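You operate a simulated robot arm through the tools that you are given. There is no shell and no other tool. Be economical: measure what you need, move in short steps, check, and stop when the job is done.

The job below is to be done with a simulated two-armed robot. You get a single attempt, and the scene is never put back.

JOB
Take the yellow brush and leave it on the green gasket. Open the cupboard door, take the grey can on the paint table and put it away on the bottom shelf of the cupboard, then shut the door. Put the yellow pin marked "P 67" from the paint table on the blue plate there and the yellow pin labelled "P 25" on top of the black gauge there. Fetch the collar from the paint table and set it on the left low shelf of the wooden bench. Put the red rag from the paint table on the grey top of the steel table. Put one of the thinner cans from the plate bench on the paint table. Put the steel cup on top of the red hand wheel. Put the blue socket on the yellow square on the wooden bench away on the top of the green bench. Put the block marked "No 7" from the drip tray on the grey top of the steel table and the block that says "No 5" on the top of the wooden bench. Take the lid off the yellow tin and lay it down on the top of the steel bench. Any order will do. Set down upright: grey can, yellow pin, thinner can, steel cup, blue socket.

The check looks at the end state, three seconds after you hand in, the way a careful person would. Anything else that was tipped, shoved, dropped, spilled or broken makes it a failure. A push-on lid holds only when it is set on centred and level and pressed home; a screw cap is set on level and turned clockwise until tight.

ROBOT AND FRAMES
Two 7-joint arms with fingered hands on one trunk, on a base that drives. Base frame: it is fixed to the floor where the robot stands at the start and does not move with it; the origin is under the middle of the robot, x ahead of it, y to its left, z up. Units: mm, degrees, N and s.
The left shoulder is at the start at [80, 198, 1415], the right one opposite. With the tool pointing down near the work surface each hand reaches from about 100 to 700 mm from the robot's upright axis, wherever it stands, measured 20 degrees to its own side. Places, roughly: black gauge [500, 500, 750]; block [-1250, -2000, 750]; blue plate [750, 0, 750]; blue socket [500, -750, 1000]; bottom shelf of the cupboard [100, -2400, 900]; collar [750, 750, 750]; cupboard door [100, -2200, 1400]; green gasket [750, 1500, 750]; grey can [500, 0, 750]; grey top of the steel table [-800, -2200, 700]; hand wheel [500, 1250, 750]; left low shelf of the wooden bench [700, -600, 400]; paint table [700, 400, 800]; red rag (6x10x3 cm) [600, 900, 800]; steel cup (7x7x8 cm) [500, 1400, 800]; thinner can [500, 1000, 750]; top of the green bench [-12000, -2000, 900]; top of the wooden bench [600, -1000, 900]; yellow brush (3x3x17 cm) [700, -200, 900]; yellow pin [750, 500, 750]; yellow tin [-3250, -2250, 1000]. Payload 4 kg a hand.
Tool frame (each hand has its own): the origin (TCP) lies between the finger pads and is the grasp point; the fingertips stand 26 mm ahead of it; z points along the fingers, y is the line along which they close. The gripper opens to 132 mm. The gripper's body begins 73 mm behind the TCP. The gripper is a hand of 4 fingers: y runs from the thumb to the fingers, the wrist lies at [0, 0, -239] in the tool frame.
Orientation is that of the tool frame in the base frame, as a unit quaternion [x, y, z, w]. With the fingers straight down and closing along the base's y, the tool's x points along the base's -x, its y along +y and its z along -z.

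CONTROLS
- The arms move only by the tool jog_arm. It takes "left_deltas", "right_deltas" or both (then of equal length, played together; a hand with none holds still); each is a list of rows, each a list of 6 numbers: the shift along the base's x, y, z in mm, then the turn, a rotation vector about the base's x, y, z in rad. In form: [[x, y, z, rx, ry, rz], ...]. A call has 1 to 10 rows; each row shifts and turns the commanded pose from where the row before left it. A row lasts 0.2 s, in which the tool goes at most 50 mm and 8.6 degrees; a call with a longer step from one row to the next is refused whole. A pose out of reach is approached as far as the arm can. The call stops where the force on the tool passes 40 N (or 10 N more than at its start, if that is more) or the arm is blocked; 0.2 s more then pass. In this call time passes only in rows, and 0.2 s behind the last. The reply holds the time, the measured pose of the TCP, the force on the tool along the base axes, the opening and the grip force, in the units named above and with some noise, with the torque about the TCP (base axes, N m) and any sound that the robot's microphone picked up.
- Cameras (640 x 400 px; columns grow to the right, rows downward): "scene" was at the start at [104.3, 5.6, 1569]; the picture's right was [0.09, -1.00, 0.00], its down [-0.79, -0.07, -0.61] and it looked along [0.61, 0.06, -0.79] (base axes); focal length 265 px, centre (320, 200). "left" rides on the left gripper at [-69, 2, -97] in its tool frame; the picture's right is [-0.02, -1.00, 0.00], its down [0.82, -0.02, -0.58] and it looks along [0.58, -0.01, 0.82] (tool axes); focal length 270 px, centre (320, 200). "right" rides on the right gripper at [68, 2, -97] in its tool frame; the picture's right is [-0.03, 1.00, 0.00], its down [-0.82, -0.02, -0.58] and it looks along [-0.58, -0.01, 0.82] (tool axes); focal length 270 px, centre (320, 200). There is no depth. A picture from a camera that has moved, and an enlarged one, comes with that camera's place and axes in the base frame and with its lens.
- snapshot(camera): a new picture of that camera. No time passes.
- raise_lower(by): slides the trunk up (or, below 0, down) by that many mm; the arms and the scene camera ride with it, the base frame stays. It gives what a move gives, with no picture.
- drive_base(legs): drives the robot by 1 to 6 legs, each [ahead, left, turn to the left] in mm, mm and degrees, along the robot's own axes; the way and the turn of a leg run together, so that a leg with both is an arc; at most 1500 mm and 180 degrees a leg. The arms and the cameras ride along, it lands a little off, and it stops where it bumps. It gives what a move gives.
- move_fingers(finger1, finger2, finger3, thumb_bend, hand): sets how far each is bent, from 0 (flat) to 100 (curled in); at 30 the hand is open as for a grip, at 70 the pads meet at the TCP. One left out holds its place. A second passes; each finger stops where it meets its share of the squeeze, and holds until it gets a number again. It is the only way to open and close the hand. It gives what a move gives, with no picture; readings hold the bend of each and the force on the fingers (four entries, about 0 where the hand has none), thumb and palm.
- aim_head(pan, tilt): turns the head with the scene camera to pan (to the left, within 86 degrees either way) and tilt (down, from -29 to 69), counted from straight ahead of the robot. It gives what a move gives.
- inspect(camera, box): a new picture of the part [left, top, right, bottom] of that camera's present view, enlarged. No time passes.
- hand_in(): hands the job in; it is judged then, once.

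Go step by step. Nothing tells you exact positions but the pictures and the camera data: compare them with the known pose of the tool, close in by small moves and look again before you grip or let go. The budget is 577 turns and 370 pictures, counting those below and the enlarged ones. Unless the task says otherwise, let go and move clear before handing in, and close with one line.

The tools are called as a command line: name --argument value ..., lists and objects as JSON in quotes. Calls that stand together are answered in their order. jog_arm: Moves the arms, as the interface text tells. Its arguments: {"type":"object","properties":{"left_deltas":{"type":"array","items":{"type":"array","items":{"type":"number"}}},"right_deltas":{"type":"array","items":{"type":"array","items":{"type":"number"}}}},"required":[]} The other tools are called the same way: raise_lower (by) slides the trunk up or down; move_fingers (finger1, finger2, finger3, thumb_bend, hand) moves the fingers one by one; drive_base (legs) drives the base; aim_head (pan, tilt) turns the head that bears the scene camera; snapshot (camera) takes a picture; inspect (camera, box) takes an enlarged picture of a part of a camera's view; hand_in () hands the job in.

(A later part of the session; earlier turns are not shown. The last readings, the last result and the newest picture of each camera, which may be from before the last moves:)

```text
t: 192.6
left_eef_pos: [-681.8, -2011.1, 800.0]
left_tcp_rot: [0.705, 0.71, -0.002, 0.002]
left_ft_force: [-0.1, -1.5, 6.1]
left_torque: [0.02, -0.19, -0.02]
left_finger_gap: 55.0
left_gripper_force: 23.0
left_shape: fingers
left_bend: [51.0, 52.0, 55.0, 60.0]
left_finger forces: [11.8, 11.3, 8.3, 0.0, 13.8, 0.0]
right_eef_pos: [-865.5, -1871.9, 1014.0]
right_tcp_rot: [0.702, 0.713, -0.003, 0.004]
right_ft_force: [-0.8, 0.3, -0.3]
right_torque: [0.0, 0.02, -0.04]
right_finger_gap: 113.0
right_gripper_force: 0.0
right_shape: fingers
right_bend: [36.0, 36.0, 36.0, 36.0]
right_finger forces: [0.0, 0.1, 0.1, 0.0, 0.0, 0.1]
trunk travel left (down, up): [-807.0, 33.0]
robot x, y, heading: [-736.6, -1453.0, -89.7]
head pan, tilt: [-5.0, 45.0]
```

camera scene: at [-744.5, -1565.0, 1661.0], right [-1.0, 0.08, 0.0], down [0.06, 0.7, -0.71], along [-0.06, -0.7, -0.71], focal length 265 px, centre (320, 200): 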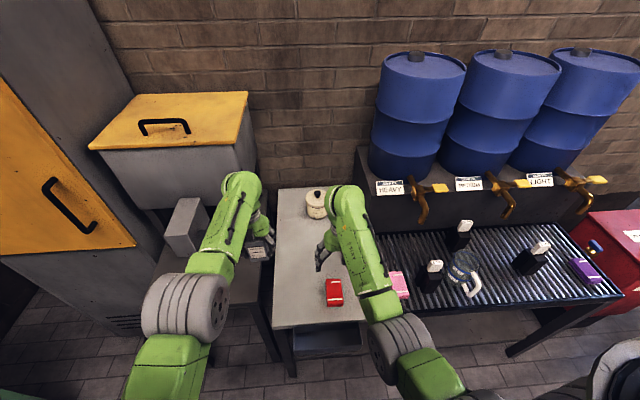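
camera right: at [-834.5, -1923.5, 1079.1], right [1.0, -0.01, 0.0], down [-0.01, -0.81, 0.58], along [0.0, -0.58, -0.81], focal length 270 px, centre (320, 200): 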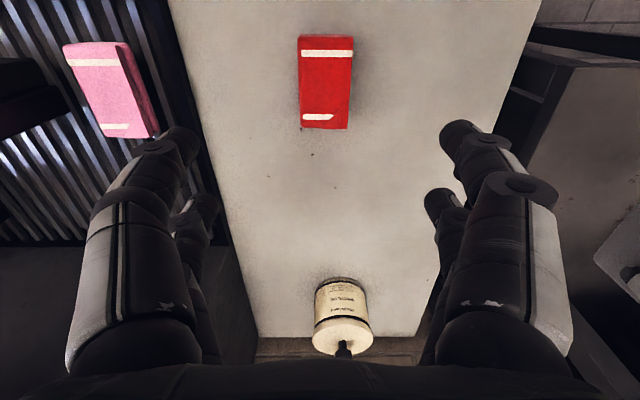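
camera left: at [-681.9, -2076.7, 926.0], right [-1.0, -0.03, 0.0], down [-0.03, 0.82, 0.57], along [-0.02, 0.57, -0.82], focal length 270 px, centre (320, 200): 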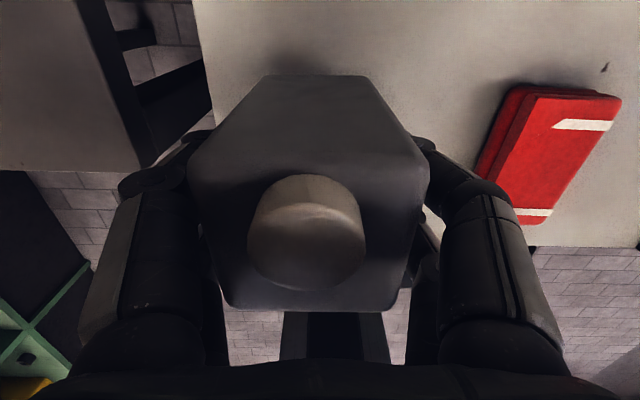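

The can is down. I release it and rise clear of its cap.

move_fingers --hand "left" --finger1 36 --finger2 36 --finger3 36 --thumb_bend 36

jog_arm --left_deltas '[[0, 0, 30, 0, 0, 0], [0, 0, 45, 0, 0, 0], [0, 0, 45, 0, 0, 0], [0, 0, 40, 0, 0, 0]]'

snapshot --camera "left"

```text
t: 193.6
left_eef_pos: [-681.8, -2010.5, 797.2]
left_tcp_rot: [0.705, 0.709, -0.001, 0.002]
left_ft_force: [-0.3, 0.2, -0.6]
left_torque: [-0.01, 0.03, -0.01]
left_finger_gap: 112.2
left_gripper_force: 0.0
left_shape: fingers
left_bend: [36.0, 36.0, 36.0, 36.0]
left_finger forces: [0.1, 0.0, 0.1, 0.0, 0.0, 0.0]
right_eef_pos: [-865.8, -1873.8, 1013.3]
right_tcp_rot: [0.701, 0.713, -0.003, 0.004]
right_ft_force: [-0.6, -0.4, 0.5]
right_torque: [0.0, 0.02, 0.0]
right_finger_gap: 113.2
right_gripper_force: 0.1
right_shape: fingers
right_bend: [36.0, 36.0, 36.0, 36.0]
right_finger forces: [0.0, 0.0, 0.1, 0.0, 0.0, 0.1]
trunk travel left (down, up): [-807.0, 33.0]
robot x, y, heading: [-735.3, -1449.8, -89.3]
head pan, tilt: [-5.0, 45.0]
```

```text
t: 194.6
left_eef_pos: [-683.8, -2010.2, 958.6]
left_tcp_rot: [0.705, 0.709, -0.002, 0.002]
left_ft_force: [0.3, 0.3, 0.4]
left_torque: [-0.01, -0.02, -0.03]
left_finger_gap: 113.0
left_gripper_force: 0.1
left_shape: fingers
left_bend: [36.0, 36.0, 36.0, 36.0]
left_finger forces: [0.0, 0.0, 0.1, 0.0, 0.0, 0.1]
right_eef_pos: [-865.0, -1872.5, 1012.6]
right_tcp_rot: [0.701, 0.713, -0.003, 0.003]
right_ft_force: [-0.6, 0.1, 0.7]
right_torque: [-0.01, 0.03, -0.01]
right_finger_gap: 112.7
right_gripper_force: 0.0
right_shape: fingers
right_bend: [36.0, 36.0, 36.0, 36.0]
right_finger forces: [0.0, 0.1, 0.1, 0.1, 0.1, 0.1]
trunk travel left (down, up): [-807.0, 33.0]
robot x, y, heading: [-735.4, -1455.5, -89.4]
head pan, tilt: [-5.0, 45.0]
```

```text
242 pictures are left
camera left: at [-681.8, -2075.2, 1055.9], right [-1.0, -0.03, 0.0], down [-0.03, 0.82, 0.58], along [-0.02, 0.58, -0.82], focal length 270 px, centre (320, 200)
```

left: 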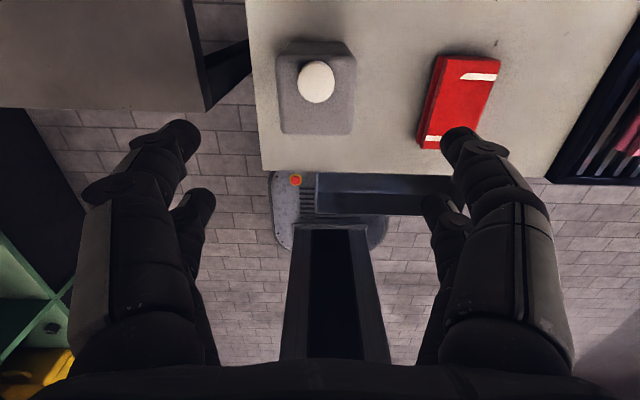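

The can stands safely on the grey top. While here, I check the labels of the black blocks in the drip tray.

inspect --camera "scene" --box '[400, 200, 560, 300]'

```text
4.00 times, centred on (480, 250) of scene
camera zoom: at [-745.0, -1564.6, 1661.1], right [-1.0, 0.08, 0.0], down [0.06, 0.7, -0.71], along [-0.06, -0.71, -0.71], focal length 1061 px, centre (-320, 0)
```

zoom: 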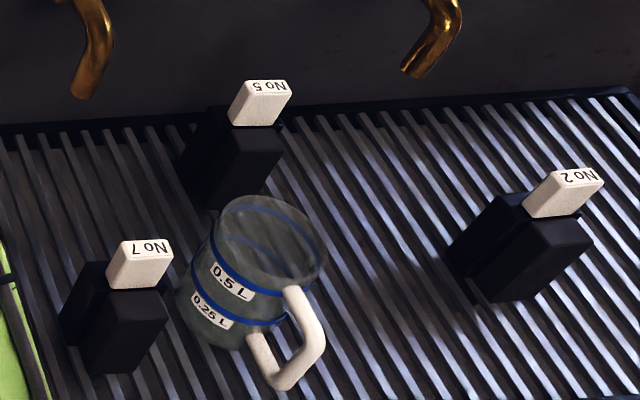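

Labels: No 7 is the near-left block, No 5 behind it, No 2 to the right; a glass measuring jug stands beside No 7. I drive right to bring No 7 before the right hand.

drive_base --legs '[[0, -330, 0]]'

snapshot --camera "right"

snapshot --camera "scene"

```text
t: 196.8
left_eef_pos: [-1008.0, -2011.7, 957.8]
left_tcp_rot: [0.705, 0.709, -0.002, 0.0]
left_ft_force: [-0.2, -0.2, 0.1]
left_torque: [0.04, 0.02, 0.02]
left_finger_gap: 112.7
left_gripper_force: 0.0
left_shape: fingers
left_bend: [36.0, 36.0, 36.0, 36.0]
left_finger forces: [0.0, 0.0, 0.0, 0.0, 0.1, 0.0]
right_eef_pos: [-1188.9, -1875.3, 1012.6]
right_tcp_rot: [0.702, 0.712, -0.004, 0.002]
right_ft_force: [0.5, 0.7, -0.4]
right_torque: [0.03, 0.01, -0.01]
right_finger_gap: 112.9
right_gripper_force: 0.0
right_shape: fingers
right_bend: [36.0, 36.0, 36.0, 36.0]
right_finger forces: [0.0, 0.0, 0.0, 0.1, 0.1, 0.1]
trunk travel left (down, up): [-807.0, 33.0]
robot x, y, heading: [-1062.7, -1456.2, -89.7]
head pan, tilt: [-5.0, 45.0]
```

```text
240 pictures are left
camera right: at [-1189.5, -1807.0, 1109.7], right [1.0, -0.01, 0.0], down [-0.01, -0.81, 0.58], along [-0.01, -0.58, -0.81], focal length 270 px, centre (320, 200)
```

right: 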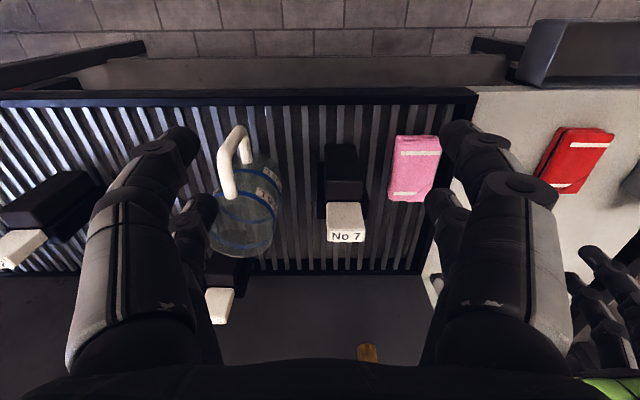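

```text
239 pictures are left
camera scene: at [-1068.1, -1568.1, 1661.1], right [-1.0, 0.08, 0.0], down [0.05, 0.7, -0.71], along [-0.06, -0.7, -0.71], focal length 265 px, centre (320, 200)
```

scene: 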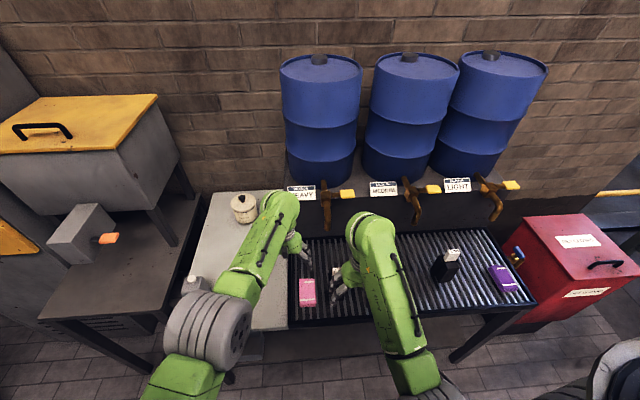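

No 7's top is near (-1166, -1995, 895), with the jug about 60 mm to its side. I narrow the fingers and move above the block for a closer look.

move_fingers --hand "right" --finger1 46 --finger2 46 --finger3 46 --thumb_bend 46

jog_arm --right_deltas '[[8, -30, 0, 0, 0, 0], [8, -30, 0, 0, 0, 0], [8, -30, 0, 0, 0, 0], [0, -25, 0, 0, 0, 0]]'

snapshot --camera "right"

```text
t: 197.8
left_eef_pos: [-1010.4, -2013.3, 958.0]
left_tcp_rot: [0.705, 0.709, -0.001, 0.001]
left_ft_force: [-0.2, -0.6, 0.0]
left_torque: [0.01, 0.02, -0.01]
left_finger_gap: 112.8
left_gripper_force: 0.1
left_shape: fingers
left_bend: [36.0, 36.0, 36.0, 36.0]
left_finger forces: [0.0, 0.1, 0.0, 0.0, 0.0, 0.0]
right_eef_pos: [-1193.3, -1876.5, 1013.2]
right_tcp_rot: [0.701, 0.713, -0.002, 0.005]
right_ft_force: [0.8, 0.0, 0.2]
right_torque: [0.0, -0.01, 0.0]
right_finger_gap: 80.1
right_gripper_force: 0.0
right_shape: fingers
right_bend: [46.0, 46.0, 46.0, 46.0]
right_finger forces: [0.0, 0.0, 0.0, 0.0, 0.0, 0.0]
trunk travel left (down, up): [-807.0, 33.0]
robot x, y, heading: [-1062.2, -1455.6, -89.6]
head pan, tilt: [-5.0, 45.0]
```

```text
t: 198.8
left_eef_pos: [-1009.8, -2013.5, 958.0]
left_tcp_rot: [0.705, 0.709, 0.0, 0.001]
left_ft_force: [-0.6, 0.0, 0.1]
left_torque: [-0.01, -0.02, 0.02]
left_finger_gap: 112.9
left_gripper_force: 0.1
left_shape: fingers
left_bend: [36.0, 36.0, 36.0, 36.0]
left_finger forces: [0.0, 0.0, 0.0, 0.0, 0.1, 0.0]
right_eef_pos: [-1169.2, -1992.4, 1012.3]
right_tcp_rot: [0.701, 0.713, -0.002, 0.003]
right_ft_force: [0.5, 0.3, 1.0]
right_torque: [0.03, 0.02, -0.01]
right_finger_gap: 79.8
right_gripper_force: 0.1
right_shape: fingers
right_bend: [46.0, 46.0, 46.0, 46.0]
right_finger forces: [0.0, 0.0, 0.1, 0.1, 0.0, 0.1]
trunk travel left (down, up): [-807.0, 33.0]
robot x, y, heading: [-1069.4, -1455.8, -89.7]
head pan, tilt: [-5.0, 45.0]
```

```text
238 pictures are left
camera right: at [-1167.5, -1922.9, 1108.8], right [1.0, -0.01, 0.0], down [-0.01, -0.81, 0.58], along [0.0, -0.58, -0.81], focal length 270 px, centre (320, 200)
```

right: 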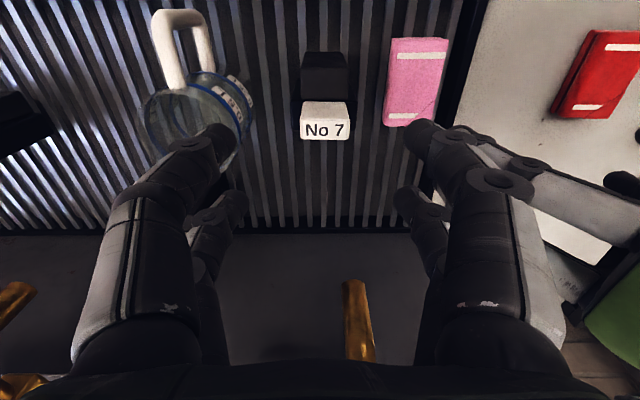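

The block's label face is at about (-1163, -2001, 902), body about 45 mm wide. I move the left hand away and come down closer with a narrower opening.

jog_arm --left_deltas '[[40, 20, 0, 0, 0, 0], [40, 20, 0, 0, 0, 0], [40, 20, 0, 0, 0, 0]]' --right_deltas '[[2, 0, -20, 0, 0, 0], [2, 0, -20, 0, 0, 0], [2, 0, -15, 0, 0, 0]]'

move_fingers --hand "right" --finger1 50 --finger2 50 --finger3 50 --thumb_bend 50

snapshot --camera "right"

```text
t: 199.6
left_eef_pos: [-889.6, -1952.4, 958.1]
left_tcp_rot: [0.705, 0.709, -0.001, 0.001]
left_ft_force: [0.6, 1.3, 0.2]
left_torque: [-0.01, 0.01, 0.0]
left_finger_gap: 112.9
left_gripper_force: 0.0
left_shape: fingers
left_bend: [36.0, 36.0, 36.0, 36.0]
left_finger forces: [0.0, 0.1, 0.0, 0.0, 0.0, 0.0]
right_eef_pos: [-1163.4, -1990.8, 957.2]
right_tcp_rot: [0.701, 0.713, -0.003, 0.003]
right_ft_force: [-0.3, -0.6, 1.1]
right_torque: [0.0, 0.02, -0.01]
right_finger_gap: 79.9
right_gripper_force: 0.1
right_shape: fingers
right_bend: [46.0, 46.0, 46.0, 46.0]
right_finger forces: [0.1, 0.1, 0.1, 0.1, 0.1, 0.1]
trunk travel left (down, up): [-807.0, 33.0]
robot x, y, heading: [-1066.2, -1452.0, -89.6]
head pan, tilt: [-5.0, 45.0]
```

```text
t: 200.6
left_eef_pos: [-890.2, -1952.9, 957.5]
left_tcp_rot: [0.706, 0.708, -0.001, 0.002]
left_ft_force: [0.8, 0.2, 0.2]
left_torque: [0.01, -0.01, -0.03]
left_finger_gap: 113.1
left_gripper_force: 0.1
left_shape: fingers
left_bend: [36.0, 36.0, 36.0, 36.0]
left_finger forces: [0.1, 0.0, 0.1, 0.0, 0.0, 0.0]
right_eef_pos: [-1161.1, -1990.5, 956.2]
right_tcp_rot: [0.701, 0.713, -0.003, 0.003]
right_ft_force: [-0.4, -0.5, -0.1]
right_torque: [-0.01, 0.0, -0.04]
right_finger_gap: 66.3
right_gripper_force: 0.1
right_shape: fingers
right_bend: [50.0, 50.0, 50.0, 50.0]
right_finger forces: [0.0, 0.1, 0.0, 0.0, 0.0, 0.0]
trunk travel left (down, up): [-807.0, 33.0]
robot x, y, heading: [-1063.7, -1452.2, -89.4]
head pan, tilt: [-5.0, 45.0]
```

```text
237 pictures are left
camera right: at [-1162.6, -1922.2, 1053.8], right [1.0, -0.01, 0.0], down [-0.01, -0.81, 0.58], along [0.0, -0.58, -0.81], focal length 270 px, centre (320, 200)
```

right: 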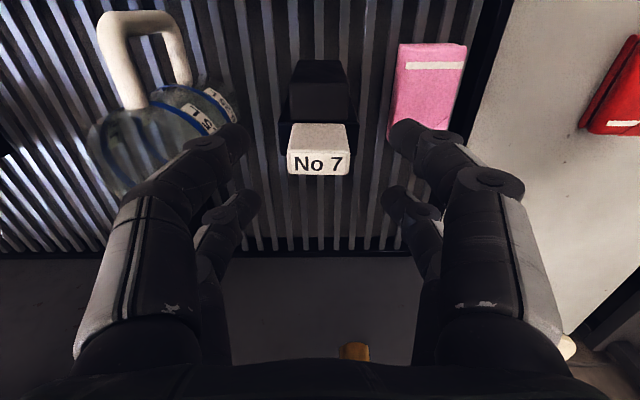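

jog_arm --right_deltas '[[4, -9, -30, 0, 0, 0], [0, 0, -35, 0, 0, 0]]'

snapshot --camera "right"

```text
t: 201.2
left_eef_pos: [-889.0, -1954.3, 958.7]
left_tcp_rot: [0.706, 0.709, -0.001, 0.002]
left_ft_force: [0.6, 0.3, 0.5]
left_torque: [0.01, 0.02, 0.01]
left_finger_gap: 112.8
left_gripper_force: 0.0
left_shape: fingers
left_bend: [36.0, 36.0, 36.0, 36.0]
left_finger forces: [0.1, 0.0, 0.0, 0.1, 0.0, 0.0]
right_eef_pos: [-1159.7, -2001.3, 891.1]
right_tcp_rot: [0.701, 0.713, -0.002, 0.004]
right_ft_force: [0.5, -0.5, 0.6]
right_torque: [0.01, 0.0, -0.01]
right_finger_gap: 66.3
right_gripper_force: 0.1
right_shape: fingers
right_bend: [50.0, 50.0, 50.0, 50.0]
right_finger forces: [0.0, 0.0, 0.0, 0.0, 0.0, 0.0]
trunk travel left (down, up): [-807.0, 33.0]
robot x, y, heading: [-1066.7, -1459.5, -89.4]
head pan, tilt: [-5.0, 45.0]
```

```text
236 pictures are left
camera right: at [-1158.1, -1931.8, 989.1], right [1.0, -0.01, 0.0], down [-0.01, -0.81, 0.59], along [0.0, -0.59, -0.81], focal length 270 px, centre (320, 200)
```

right: 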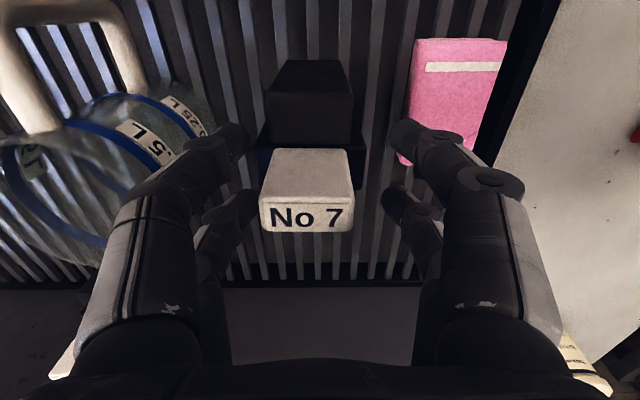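

jog_arm --right_deltas '[[2, 0, -15, 0, 0, 0], [0, 0, -15, 0, 0, 0], [0, 0, -15, 0, 0, 0]]'

snapshot --camera "right"

```text
t: 202.0
left_eef_pos: [-891.3, -1953.7, 957.1]
left_tcp_rot: [0.706, 0.708, -0.001, 0.001]
left_ft_force: [-0.2, 0.8, -0.2]
left_torque: [0.02, -0.05, 0.02]
left_finger_gap: 112.8
left_gripper_force: 0.0
left_shape: fingers
left_bend: [36.0, 36.0, 36.0, 36.0]
left_finger forces: [0.1, 0.1, 0.0, 0.0, 0.0, 0.0]
right_eef_pos: [-1157.1, -2001.1, 847.3]
right_tcp_rot: [0.702, 0.712, -0.001, 0.004]
right_ft_force: [-0.7, 0.1, -0.7]
right_torque: [-0.02, 0.02, -0.05]
right_finger_gap: 66.5
right_gripper_force: 0.8
right_shape: fingers
right_bend: [50.0, 50.0, 48.0, 50.0]
right_finger forces: [0.0, 0.0, 1.4, 0.0, 0.1, 0.0]
trunk travel left (down, up): [-807.0, 33.0]
robot x, y, heading: [-1065.2, -1455.7, -89.4]
head pan, tilt: [-5.0, 45.0]
```

```text
235 pictures are left
camera right: at [-1156.7, -1931.8, 943.1], right [1.0, -0.01, 0.0], down [-0.01, -0.81, 0.58], along [0.0, -0.58, -0.81], focal length 270 px, centre (320, 200)
```

right: 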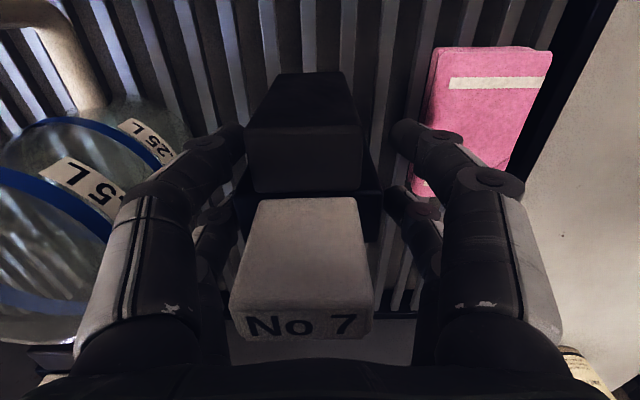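

One finger already touches the block's wider rear part. I close the hand on the body and see.

move_fingers --hand "right" --finger1 68 --finger2 68 --finger3 68 --thumb_bend 68

snapshot --camera "right"

```text
t: 203.0
left_eef_pos: [-889.7, -1952.8, 958.0]
left_tcp_rot: [0.705, 0.709, -0.002, 0.001]
left_ft_force: [-0.2, 0.8, 0.4]
left_torque: [-0.04, 0.01, 0.01]
left_finger_gap: 112.8
left_gripper_force: 0.0
left_shape: fingers
left_bend: [36.0, 36.0, 36.0, 36.0]
left_finger forces: [0.0, 0.0, 0.0, 0.1, 0.0, 0.0]
right_eef_pos: [-1156.5, -2000.3, 848.4]
right_tcp_rot: [0.702, 0.713, -0.003, 0.003]
right_ft_force: [-0.1, 0.4, 0.3]
right_torque: [-0.03, -0.03, 0.02]
right_finger_gap: 40.0
right_gripper_force: 19.1
right_shape: fingers
right_bend: [58.0, 52.0, 52.0, 62.0]
right_finger forces: [8.4, 10.7, 8.5, 0.0, 10.5, 0.1]
trunk travel left (down, up): [-807.0, 33.0]
robot x, y, heading: [-1067.0, -1455.0, -89.4]
head pan, tilt: [-5.0, 45.0]
```

```text
234 pictures are left
camera right: at [-1156.3, -1931.2, 943.8], right [1.0, -0.01, 0.0], down [-0.01, -0.81, 0.58], along [0.0, -0.58, -0.81], focal length 270 px, centre (320, 200)
```

right: 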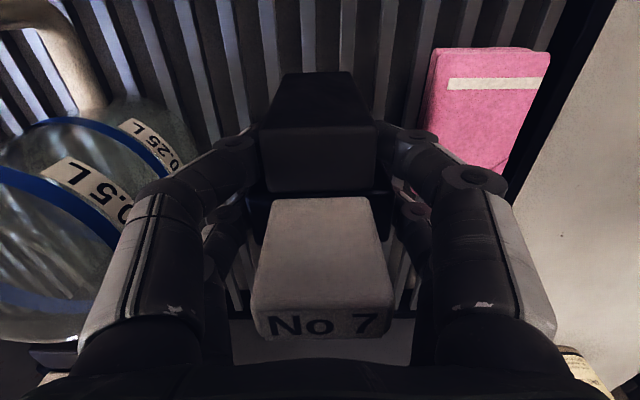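

The whole piece moved together, so it is one block, now held at 19 N. I lift it.

jog_arm --right_deltas '[[0, 0, 15, 0, 0, 0], [0, 0, 35, 0, 0, 0], [0, 0, 45, 0, 0, 0], [0, 0, 40, 0, 0, 0]]'

snapshot --camera "right"

snapshot --camera "scene"

```text
t: 204.0
left_eef_pos: [-890.8, -1952.4, 958.1]
left_tcp_rot: [0.705, 0.709, -0.001, 0.001]
left_ft_force: [-0.3, -0.1, 0.6]
left_torque: [0.02, -0.01, -0.02]
left_finger_gap: 113.2
left_gripper_force: 0.1
left_shape: fingers
left_bend: [36.0, 36.0, 36.0, 36.0]
left_finger forces: [0.1, 0.0, 0.1, 0.0, 0.0, 0.1]
right_eef_pos: [-1157.2, -1999.8, 981.0]
right_tcp_rot: [0.701, 0.713, -0.002, 0.003]
right_ft_force: [-0.2, -0.1, -6.5]
right_torque: [0.0, 0.02, 0.0]
right_finger_gap: 39.6
right_gripper_force: 19.1
right_shape: fingers
right_bend: [58.0, 52.0, 52.0, 62.0]
right_finger forces: [8.3, 10.7, 8.5, 0.1, 10.5, 0.0]
trunk travel left (down, up): [-807.0, 33.0]
robot x, y, heading: [-1064.0, -1458.6, -89.4]
head pan, tilt: [-5.0, 45.0]
```

```text
233 pictures are left
camera right: at [-1156.2, -1930.5, 1078.9], right [1.0, -0.01, 0.0], down [-0.01, -0.81, 0.58], along [0.0, -0.58, -0.81], focal length 270 px, centre (320, 200)
```

right: 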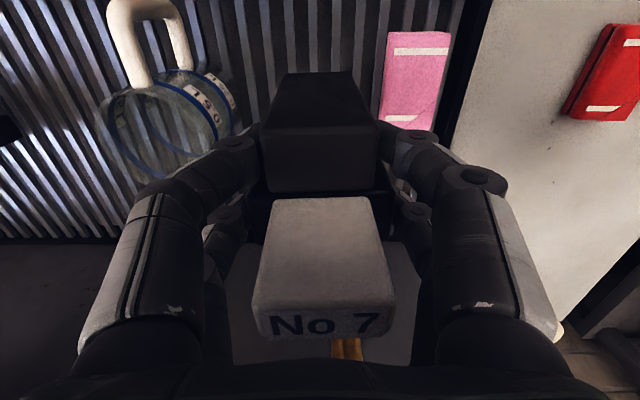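

```text
232 pictures are left
camera scene: at [-1071.9, -1568.6, 1661.0], right [-1.0, 0.08, 0.0], down [0.06, 0.71, -0.71], along [-0.06, -0.7, -0.71], focal length 265 px, centre (320, 200)
```

scene: 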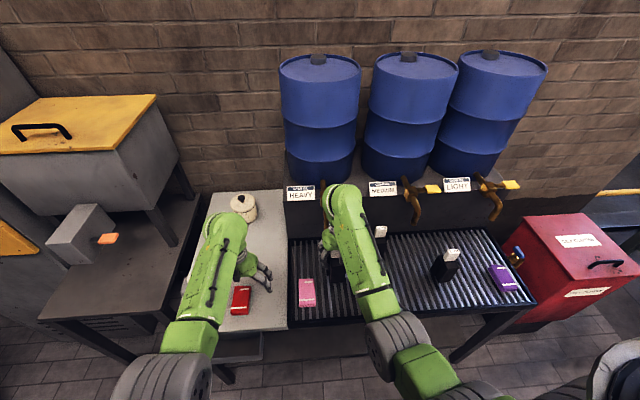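

Held. I drive left 228 mm so the block is over the free strip of grey top beside the rag.

drive_base --legs '[[0, 228, 0]]'

snapshot --camera "right"

```text
t: 205.7
left_eef_pos: [-665.9, -1952.9, 958.2]
left_tcp_rot: [0.706, 0.708, 0.0, 0.002]
left_ft_force: [-0.5, -0.7, 0.4]
left_torque: [0.0, 0.0, 0.03]
left_finger_gap: 112.8
left_gripper_force: 0.0
left_shape: fingers
left_bend: [36.0, 36.0, 36.0, 36.0]
left_finger forces: [0.0, 0.1, 0.1, 0.0, 0.0, 0.1]
right_eef_pos: [-933.1, -1997.0, 981.1]
right_tcp_rot: [0.702, 0.712, -0.001, 0.006]
right_ft_force: [-0.9, -0.4, -5.9]
right_torque: [-0.04, -0.02, -0.04]
right_finger_gap: 39.8
right_gripper_force: 18.7
right_shape: fingers
right_bend: [58.0, 52.0, 52.0, 62.0]
right_finger forces: [8.1, 10.6, 8.4, 0.0, 10.4, 0.1]
trunk travel left (down, up): [-807.0, 33.0]
robot x, y, heading: [-839.8, -1453.1, -89.7]
head pan, tilt: [-5.0, 45.0]
```

```text
231 pictures are left
camera right: at [-932.6, -1929.0, 1078.1], right [1.0, -0.01, 0.0], down [-0.01, -0.81, 0.58], along [0.0, -0.58, -0.81], focal length 270 px, centre (320, 200)
```

right: 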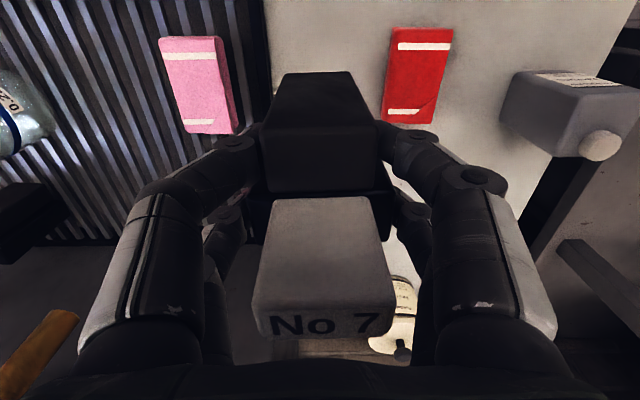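

jog_arm --right_deltas '[[8, -10, -40, 0, 0, 0], [0, 0, -45, 0, 0, 0], [0, 0, -40, 0, 0, 0]]'

jog_arm --right_deltas '[[0, 0, -5, 0, 0, 0], [0, 0, -5, 0, 0, 0]]'

snapshot --camera "right"

```text
t: 206.5
left_eef_pos: [-662.9, -1952.2, 957.8]
left_tcp_rot: [0.706, 0.709, -0.001, 0.002]
left_ft_force: [-0.2, 0.4, 0.8]
left_torque: [-0.05, 0.02, -0.03]
left_finger_gap: 113.0
left_gripper_force: 0.1
left_shape: fingers
left_bend: [36.0, 36.0, 36.0, 36.0]
left_finger forces: [0.0, 0.0, 0.1, 0.0, 0.0, 0.1]
right_eef_pos: [-921.4, -2008.8, 857.3]
right_tcp_rot: [0.702, 0.713, -0.003, 0.005]
right_ft_force: [-0.4, -0.6, -5.1]
right_torque: [-0.02, -0.02, 0.03]
right_finger_gap: 39.3
right_gripper_force: 19.6
right_shape: fingers
right_bend: [58.0, 52.0, 52.0, 62.0]
right_finger forces: [8.4, 10.7, 8.5, 0.0, 10.3, 0.1]
trunk travel left (down, up): [-807.0, 33.0]
robot x, y, heading: [-837.9, -1453.4, -89.8]
head pan, tilt: [-5.0, 45.0]
```

```text
t: 207.1
left_eef_pos: [-662.3, -1952.2, 957.8]
left_tcp_rot: [0.706, 0.708, -0.002, 0.002]
left_ft_force: [-0.2, -1.3, -0.3]
left_torque: [-0.05, 0.02, -0.01]
left_finger_gap: 112.9
left_gripper_force: 0.1
left_shape: fingers
left_bend: [36.0, 36.0, 36.0, 36.0]
left_finger forces: [0.0, 0.0, 0.1, 0.0, 0.0, 0.0]
right_eef_pos: [-920.7, -2008.0, 846.4]
right_tcp_rot: [0.702, 0.712, -0.002, 0.003]
right_ft_force: [-0.2, 0.4, -5.6]
right_torque: [0.0, 0.0, -0.03]
right_finger_gap: 40.0
right_gripper_force: 19.4
right_shape: fingers
right_bend: [58.0, 52.0, 52.0, 62.0]
right_finger forces: [8.3, 10.7, 8.7, 0.1, 10.3, 0.1]
trunk travel left (down, up): [-807.0, 33.0]
robot x, y, heading: [-838.3, -1453.5, -89.4]
head pan, tilt: [-5.0, 45.0]
```

```text
230 pictures are left
camera right: at [-920.8, -1938.9, 943.3], right [1.0, -0.01, 0.0], down [-0.01, -0.81, 0.58], along [-0.01, -0.58, -0.81], focal length 270 px, centre (320, 200)
```

right: 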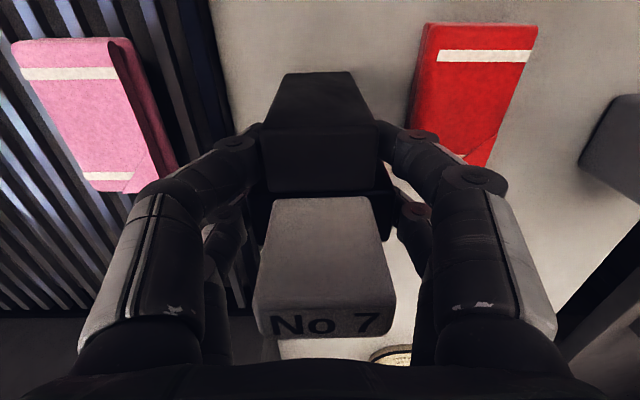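

jog_arm --right_deltas '[[4, 0, -5, 0, 0, 0], [0, 0, -4, 0, 0, 0]]'

jog_arm --right_deltas '[[0, 0, -4, 0, 0, 0], [0, 0, -3, 0, 0, 0]]'

jog_arm --right_deltas '[[0, 0, -4, 0, 0, 0]]'

```text
t: 207.7
left_eef_pos: [-662.3, -1952.3, 957.0]
left_tcp_rot: [0.706, 0.708, -0.001, 0.001]
left_ft_force: [0.3, 0.3, 0.1]
left_torque: [0.02, 0.01, -0.01]
left_finger_gap: 112.8
left_gripper_force: 0.0
left_shape: fingers
left_bend: [36.0, 36.0, 36.0, 36.0]
left_finger forces: [0.1, 0.0, 0.0, 0.0, 0.0, 0.1]
right_eef_pos: [-917.9, -2008.8, 837.8]
right_tcp_rot: [0.702, 0.712, -0.003, 0.003]
right_ft_force: [-0.6, 0.4, -6.1]
right_torque: [-0.02, -0.01, -0.02]
right_finger_gap: 40.0
right_gripper_force: 19.0
right_shape: fingers
right_bend: [58.0, 52.0, 52.0, 62.0]
right_finger forces: [8.3, 10.7, 8.6, 0.1, 10.3, 0.1]
trunk travel left (down, up): [-807.0, 33.0]
robot x, y, heading: [-833.8, -1452.6, -89.4]
head pan, tilt: [-5.0, 45.0]
```

```text
t: 208.3
left_eef_pos: [-662.5, -1949.4, 960.9]
left_tcp_rot: [0.706, 0.709, -0.002, 0.003]
left_ft_force: [0.3, -0.1, -0.1]
left_torque: [0.01, -0.03, -0.01]
left_finger_gap: 113.1
left_gripper_force: 0.0
left_shape: fingers
left_bend: [36.0, 36.0, 36.0, 36.0]
left_finger forces: [0.0, 0.0, 0.0, 0.0, 0.0, 0.0]
right_eef_pos: [-917.4, -2009.4, 833.6]
right_tcp_rot: [0.701, 0.713, -0.005, 0.006]
right_ft_force: [-1.8, 0.0, 9.3]
right_torque: [0.03, -0.12, 0.01]
right_finger_gap: 39.4
right_gripper_force: 20.0
right_shape: fingers
right_bend: [59.0, 52.0, 52.0, 62.0]
right_finger forces: [8.8, 10.4, 9.3, 0.1, 12.0, 0.0]
trunk travel left (down, up): [-807.0, 33.0]
robot x, y, heading: [-837.7, -1454.7, -89.3]
head pan, tilt: [-5.0, 45.0]
```

```text
t: 208.7
left_eef_pos: [-661.8, -1947.3, 960.5]
left_tcp_rot: [0.706, 0.708, -0.003, 0.002]
left_ft_force: [0.6, 0.3, 0.2]
left_torque: [-0.01, -0.01, -0.01]
left_finger_gap: 113.0
left_gripper_force: 0.1
left_shape: fingers
left_bend: [36.0, 36.0, 36.0, 36.0]
left_finger forces: [0.1, 0.1, 0.0, 0.0, 0.1, 0.0]
right_eef_pos: [-917.1, -2009.0, 832.9]
right_tcp_rot: [0.702, 0.712, -0.008, 0.007]
right_ft_force: [-4.0, -0.8, 26.8]
right_torque: [0.03, 0.0, 0.03]
right_finger_gap: 39.4
right_gripper_force: 22.0
right_shape: fingers
right_bend: [60.0, 53.0, 52.0, 62.0]
right_finger forces: [9.5, 10.9, 10.1, 0.0, 13.8, 0.1]
trunk travel left (down, up): [-807.0, 33.0]
robot x, y, heading: [-836.8, -1451.9, -89.6]
head pan, tilt: [-5.0, 45.0]
```

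No 7 rests on the grey top. I ease up, release and rise.

jog_arm --right_deltas '[[0, 0, 4, 0, 0, 0]]'

move_fingers --hand "right" --finger1 44 --finger2 40 --finger3 40 --thumb_bend 44

jog_arm --right_deltas '[[0, 0, 25, 0, 0, 0], [0, 0, 40, 0, 0, 0], [0, 0, 45, 0, 0, 0], [0, 0, 45, 0, 0, 0]]'

snapshot --camera "right"

```text
t: 209.1
left_eef_pos: [-661.8, -1950.0, 959.8]
left_tcp_rot: [0.706, 0.708, -0.001, 0.001]
left_ft_force: [-0.5, 0.3, 0.1]
left_torque: [-0.04, 0.01, 0.02]
left_finger_gap: 113.1
left_gripper_force: 0.0
left_shape: fingers
left_bend: [36.0, 36.0, 36.0, 36.0]
left_finger forces: [0.0, 0.0, 0.0, 0.0, 0.1, 0.0]
right_eef_pos: [-916.3, -2009.0, 831.9]
right_tcp_rot: [0.701, 0.713, -0.005, 0.005]
right_ft_force: [-1.9, -5.4, 21.4]
right_torque: [-0.13, -0.04, 0.0]
right_finger_gap: 39.4
right_gripper_force: 22.3
right_shape: fingers
right_bend: [60.0, 54.0, 52.0, 62.0]
right_finger forces: [9.6, 11.0, 9.9, 0.0, 12.9, 0.0]
trunk travel left (down, up): [-807.0, 33.0]
robot x, y, heading: [-837.3, -1453.6, -89.5]
head pan, tilt: [-5.0, 45.0]
```

```text
t: 210.1
left_eef_pos: [-662.1, -1951.8, 958.3]
left_tcp_rot: [0.706, 0.709, -0.001, 0.001]
left_ft_force: [0.3, 0.9, 0.0]
left_torque: [-0.02, 0.01, 0.0]
left_finger_gap: 112.8
left_gripper_force: 0.0
left_shape: fingers
left_bend: [36.0, 36.0, 36.0, 36.0]
left_finger forces: [0.1, 0.0, 0.0, 0.0, 0.0, 0.0]
right_eef_pos: [-916.2, -2008.3, 831.4]
right_tcp_rot: [0.702, 0.713, -0.003, 0.003]
right_ft_force: [0.5, -0.6, -0.1]
right_torque: [0.01, 0.0, 0.03]
right_finger_gap: 85.7
right_gripper_force: 0.0
right_shape: fingers
right_bend: [44.0, 40.0, 40.0, 44.0]
right_finger forces: [0.1, 0.1, 0.1, 0.1, 0.1, 0.0]
trunk travel left (down, up): [-807.0, 33.0]
robot x, y, heading: [-837.7, -1451.6, -89.3]
head pan, tilt: [-5.0, 45.0]
```

```text
t: 211.1
left_eef_pos: [-661.7, -1951.1, 959.3]
left_tcp_rot: [0.706, 0.708, -0.001, 0.002]
left_ft_force: [-0.5, 0.0, 0.0]
left_torque: [0.01, -0.01, 0.0]
left_finger_gap: 112.8
left_gripper_force: 0.2
left_shape: fingers
left_bend: [36.0, 36.0, 36.0, 36.0]
left_finger forces: [0.1, 0.0, 0.1, 0.0, 0.0, 0.0]
right_eef_pos: [-917.7, -2007.4, 986.2]
right_tcp_rot: [0.703, 0.711, -0.003, 0.003]
right_ft_force: [0.6, 0.7, -0.4]
right_torque: [-0.01, 0.01, 0.01]
right_finger_gap: 85.8
right_gripper_force: 0.1
right_shape: fingers
right_bend: [44.0, 40.0, 40.0, 44.0]
right_finger forces: [0.1, 0.1, 0.0, 0.1, 0.1, 0.0]
trunk travel left (down, up): [-807.0, 33.0]
robot x, y, heading: [-834.2, -1454.8, -89.3]
head pan, tilt: [-5.0, 45.0]
```

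```text
229 pictures are left
camera right: at [-917.2, -1937.7, 1082.4], right [1.0, -0.01, 0.0], down [-0.01, -0.81, 0.58], along [-0.01, -0.58, -0.81], focal length 270 px, centre (320, 200)
```

right: 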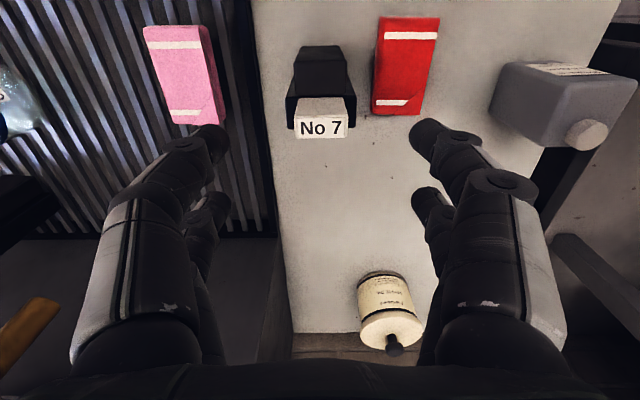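

No 7 is placed. Now the cupboard door with the left hand: I back off, shift left in front of the cupboard's handle side and look at the handle closely.

drive_base --legs '[[-220, 0, 0], [0, 560, -0.5]]'

aim_head --pan 20 --tilt 25

snapshot --camera "scene"

```text
t: 215.6
left_eef_pos: [-106.7, -1731.2, 958.1]
left_tcp_rot: [0.709, 0.705, -0.001, 0.002]
left_ft_force: [-0.5, 0.4, 0.2]
left_torque: [0.03, -0.01, 0.0]
left_finger_gap: 113.0
left_gripper_force: 0.1
left_shape: fingers
left_bend: [36.0, 36.0, 36.0, 36.0]
left_finger forces: [0.1, 0.0, 0.1, 0.1, 0.0, 0.0]
right_eef_pos: [-364.3, -1785.2, 983.8]
right_tcp_rot: [0.704, 0.71, -0.002, 0.004]
right_ft_force: [-0.7, 0.0, -0.3]
right_torque: [0.01, 0.01, 0.01]
right_finger_gap: 85.7
right_gripper_force: 0.0
right_shape: fingers
right_bend: [44.0, 40.0, 40.0, 44.0]
right_finger forces: [0.0, 0.0, 0.0, 0.0, 0.0, 0.0]
trunk travel left (down, up): [-807.0, 33.0]
robot x, y, heading: [-272.6, -1233.7, -89.8]
head pan, tilt: [-5.0, 45.0]
```

```text
t: 216.5
left_eef_pos: [-104.3, -1730.8, 958.7]
left_tcp_rot: [0.709, 0.705, -0.001, 0.001]
left_ft_force: [-0.5, 0.0, 0.0]
left_torque: [0.02, -0.01, 0.0]
left_finger_gap: 112.9
left_gripper_force: 0.1
left_shape: fingers
left_bend: [36.0, 36.0, 36.0, 36.0]
left_finger forces: [0.1, 0.1, 0.0, 0.1, 0.0, 0.0]
right_eef_pos: [-361.4, -1785.9, 984.8]
right_tcp_rot: [0.704, 0.71, -0.003, 0.003]
right_ft_force: [1.5, -0.5, 0.4]
right_torque: [-0.01, 0.02, 0.0]
right_finger_gap: 85.6
right_gripper_force: 0.0
right_shape: fingers
right_bend: [44.0, 40.0, 40.0, 44.0]
right_finger forces: [0.1, 0.0, 0.0, 0.1, 0.1, 0.0]
trunk travel left (down, up): [-807.0, 33.0]
robot x, y, heading: [-272.4, -1231.1, -90.3]
head pan, tilt: [20.0, 25.0]
```

```text
228 pictures are left
camera scene: at [-243.7, -1350.6, 1691.6], right [-0.94, -0.34, 0.0], down [-0.14, 0.4, -0.91], along [0.31, -0.85, -0.42], focal length 265 px, centre (320, 200)
```

scene: 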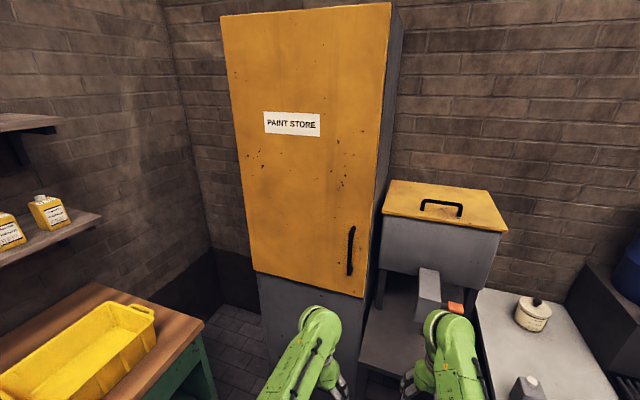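

The handle bar spans about z 990–1217 at x -70, y -2146. I pitch the left hand forward toward horizontal.

jog_arm --left_deltas '[[0, 0, 15, -0.145, 0, 0], [0, 0, 15, -0.145, 0, 0], [0, 0, 15, -0.145, 0, 0], [0, 0, 15, -0.145, 0, 0], [0, 0, 15, -0.145, 0, 0], [0, 0, 15, -0.145, 0, 0], [0, 0, 15, -0.145, 0, 0], [0, 0, 15, -0.145, 0, 0]]'

raise_lower --by -150

snapshot --camera "left"

```text
t: 218.3
left_eef_pos: [-105.8, -1730.0, 1077.8]
left_tcp_rot: [0.592, 0.589, -0.388, 0.39]
left_ft_force: [0.9, 0.4, 0.2]
left_torque: [0.0, 0.0, -0.01]
left_finger_gap: 112.7
left_gripper_force: 0.1
left_shape: fingers
left_bend: [36.0, 36.0, 36.0, 36.0]
left_finger forces: [0.0, 0.1, 0.1, 0.0, 0.1, 0.0]
right_eef_pos: [-360.6, -1784.7, 985.6]
right_tcp_rot: [0.705, 0.71, -0.002, 0.004]
right_ft_force: [-0.3, 0.2, -0.6]
right_torque: [0.01, 0.02, -0.01]
right_finger_gap: 85.9
right_gripper_force: 0.0
right_shape: fingers
right_bend: [44.0, 40.0, 40.0, 44.0]
right_finger forces: [0.0, 0.1, 0.0, 0.1, 0.0, 0.0]
trunk travel left (down, up): [-807.0, 33.0]
robot x, y, heading: [-273.8, -1231.4, -90.1]
head pan, tilt: [20.0, 25.0]
```

```text
t: 220.1
left_eef_pos: [-106.1, -1732.2, 928.6]
left_tcp_rot: [0.592, 0.59, -0.387, 0.389]
left_ft_force: [-0.1, -0.2, 0.5]
left_torque: [-0.01, -0.02, -0.02]
left_finger_gap: 113.2
left_gripper_force: 0.0
left_shape: fingers
left_bend: [36.0, 36.0, 36.0, 36.0]
left_finger forces: [0.0, 0.0, 0.0, 0.0, 0.0, 0.0]
right_eef_pos: [-361.5, -1786.1, 836.4]
right_tcp_rot: [0.705, 0.709, -0.004, 0.003]
right_ft_force: [-0.4, -0.6, 0.0]
right_torque: [-0.01, -0.01, -0.03]
right_finger_gap: 85.6
right_gripper_force: 0.1
right_shape: fingers
right_bend: [44.0, 40.0, 40.0, 44.0]
right_finger forces: [0.1, 0.1, 0.1, 0.0, 0.1, 0.1]
trunk travel left (down, up): [-657.0, 183.0]
robot x, y, heading: [-276.1, -1232.8, -90.0]
head pan, tilt: [20.0, 25.0]
```

```text
227 pictures are left
camera left: at [-105.1, -1668.0, 1029.3], right [-1.0, -0.01, 0.02], down [-0.02, 0.85, -0.52], along [-0.01, -0.52, -0.85], focal length 270 px, centre (320, 200)
```

left: 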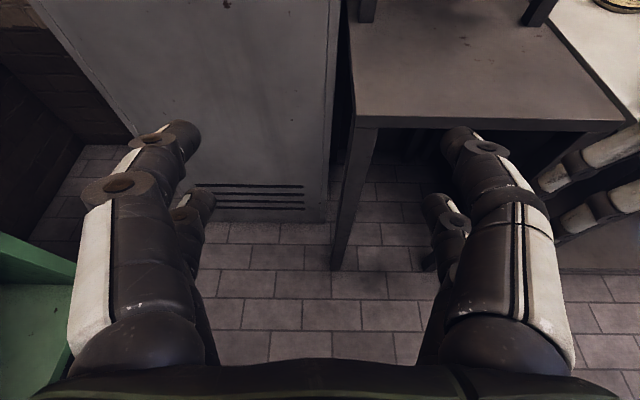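

jog_arm --left_deltas '[[7, 0, 35, 0, 0, 0], [7, 0, 35, 0, 0, 0], [7, 0, 35, 0, 0, 0], [7, 0, 35, 0, 0, 0], [7, 0, 32, 0, 0, 0]]' --right_deltas '[[-10, 30, 25, 0, 0, 0], [-10, 30, 25, 0, 0, 0], [-10, 30, 25, 0, 0, 0], [-10, 30, 25, 0, 0, 0], [-10, 30, 25, 0, 0, 0]]'

drive_base --legs '[[270, 0, 0]]'

snapshot --camera "left"

snapshot --camera "scene"

```text
t: 221.3
left_eef_pos: [-70.0, -1731.5, 1100.7]
left_tcp_rot: [0.592, 0.589, -0.388, 0.39]
left_ft_force: [0.3, -0.6, 0.8]
left_torque: [0.0, -0.04, 0.01]
left_finger_gap: 113.1
left_gripper_force: 0.1
left_shape: fingers
left_bend: [36.0, 36.0, 36.0, 36.0]
left_finger forces: [0.0, 0.1, 0.0, 0.0, 0.0, 0.1]
right_eef_pos: [-409.0, -1649.5, 931.1]
right_tcp_rot: [0.704, 0.71, -0.003, 0.005]
right_ft_force: [-0.3, 0.2, 0.1]
right_torque: [0.01, 0.02, -0.01]
right_finger_gap: 85.7
right_gripper_force: 0.1
right_shape: fingers
right_bend: [44.0, 40.0, 40.0, 44.0]
right_finger forces: [0.0, 0.0, 0.1, 0.1, 0.0, 0.0]
right hand out of reach, approached as far as the arm can: row 5
trunk travel left (down, up): [-657.0, 183.0]
robot x, y, heading: [-281.6, -1231.2, -89.9]
head pan, tilt: [20.0, 25.0]
```

```text
t: 223.2
left_eef_pos: [-70.5, -2001.8, 1100.4]
left_tcp_rot: [0.591, 0.589, -0.389, 0.391]
left_ft_force: [-0.9, -0.4, -0.5]
left_torque: [0.03, 0.0, -0.02]
left_finger_gap: 113.0
left_gripper_force: 0.0
left_shape: fingers
left_bend: [36.0, 36.0, 36.0, 36.0]
left_finger forces: [0.1, 0.0, 0.0, 0.1, 0.1, 0.0]
right_eef_pos: [-408.3, -1921.4, 930.7]
right_tcp_rot: [0.705, 0.709, -0.004, 0.005]
right_ft_force: [-0.8, 0.9, -0.5]
right_torque: [0.01, 0.02, -0.01]
right_finger_gap: 85.9
right_gripper_force: 0.0
right_shape: fingers
right_bend: [44.0, 40.0, 40.0, 44.0]
right_finger forces: [0.0, 0.1, 0.0, 0.1, 0.0, 0.0]
trunk travel left (down, up): [-657.0, 183.0]
robot x, y, heading: [-273.4, -1502.7, -90.0]
head pan, tilt: [20.0, 25.0]
```

```text
226 pictures are left
camera left: at [-70.0, -1938.2, 1202.1], right [-1.0, -0.01, 0.02], down [-0.02, 0.85, -0.52], along [-0.01, -0.52, -0.85], focal length 270 px, centre (320, 200)
```

left: 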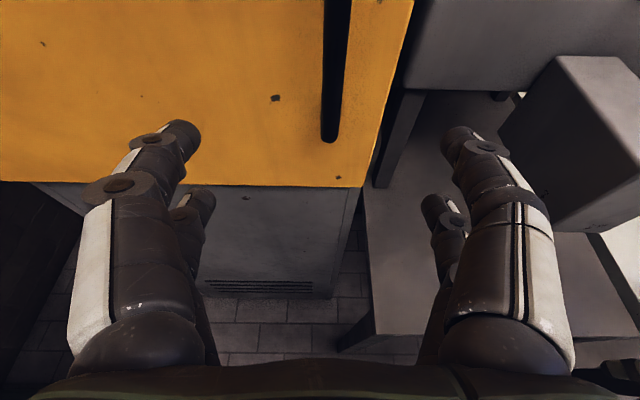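

```text
225 pictures are left
camera scene: at [-244.6, -1620.1, 1541.9], right [-0.94, -0.34, 0.0], down [-0.14, 0.4, -0.91], along [0.31, -0.85, -0.42], focal length 265 px, centre (320, 200)
```

scene: 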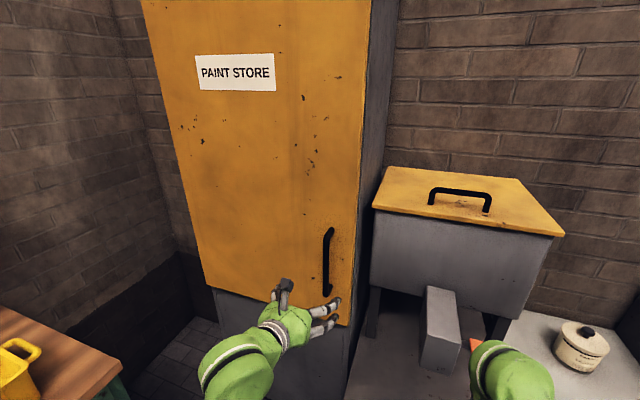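

The bar is at about (-83, -2125), from z 1015 to 1219. I advance the open hand onto it.

jog_arm --left_deltas '[[-6, -25, 0, 0, 0, 0], [-6, -25, 0, 0, 0, 0], [0, -25, 0, 0, 0, 0], [0, -20, 0, 0, 0, 0]]'

snapshot --camera "left"

snapshot --camera "scene"

```text
t: 224.2
left_eef_pos: [-82.8, -2099.6, 1099.0]
left_tcp_rot: [0.591, 0.59, -0.386, 0.391]
left_ft_force: [0.3, -0.2, -1.0]
left_torque: [-0.02, 0.01, 0.0]
left_finger_gap: 113.2
left_gripper_force: 0.0
left_shape: fingers
left_bend: [36.0, 36.0, 36.0, 36.0]
left_finger forces: [0.0, 0.0, 0.1, 0.0, 0.1, 0.1]
right_eef_pos: [-408.6, -1922.6, 929.0]
right_tcp_rot: [0.705, 0.709, -0.003, 0.003]
right_ft_force: [-0.6, 0.1, -0.2]
right_torque: [-0.03, 0.02, -0.01]
right_finger_gap: 85.6
right_gripper_force: 0.0
right_shape: fingers
right_bend: [44.0, 40.0, 40.0, 44.0]
right_finger forces: [0.0, 0.0, 0.1, 0.0, 0.1, 0.1]
trunk travel left (down, up): [-657.0, 183.0]
robot x, y, heading: [-275.1, -1506.3, -89.9]
head pan, tilt: [20.0, 25.0]
```

```text
224 pictures are left
camera left: at [-82.0, -2035.9, 1201.1], right [-1.0, -0.01, 0.02], down [-0.02, 0.85, -0.52], along [-0.01, -0.52, -0.85], focal length 270 px, centre (320, 200)
```

left: 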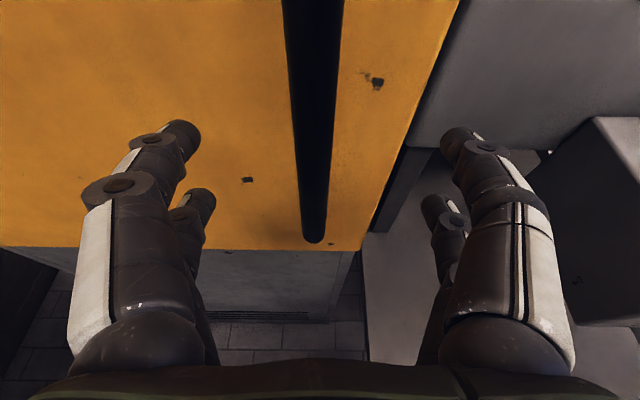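

```text
223 pictures are left
camera scene: at [-244.5, -1623.3, 1541.6], right [-0.94, -0.34, 0.0], down [-0.14, 0.4, -0.91], along [0.31, -0.85, -0.42], focal length 265 px, centre (320, 200)
```

scene: 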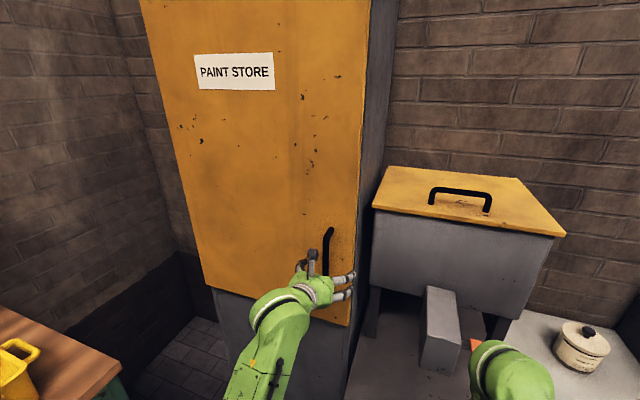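

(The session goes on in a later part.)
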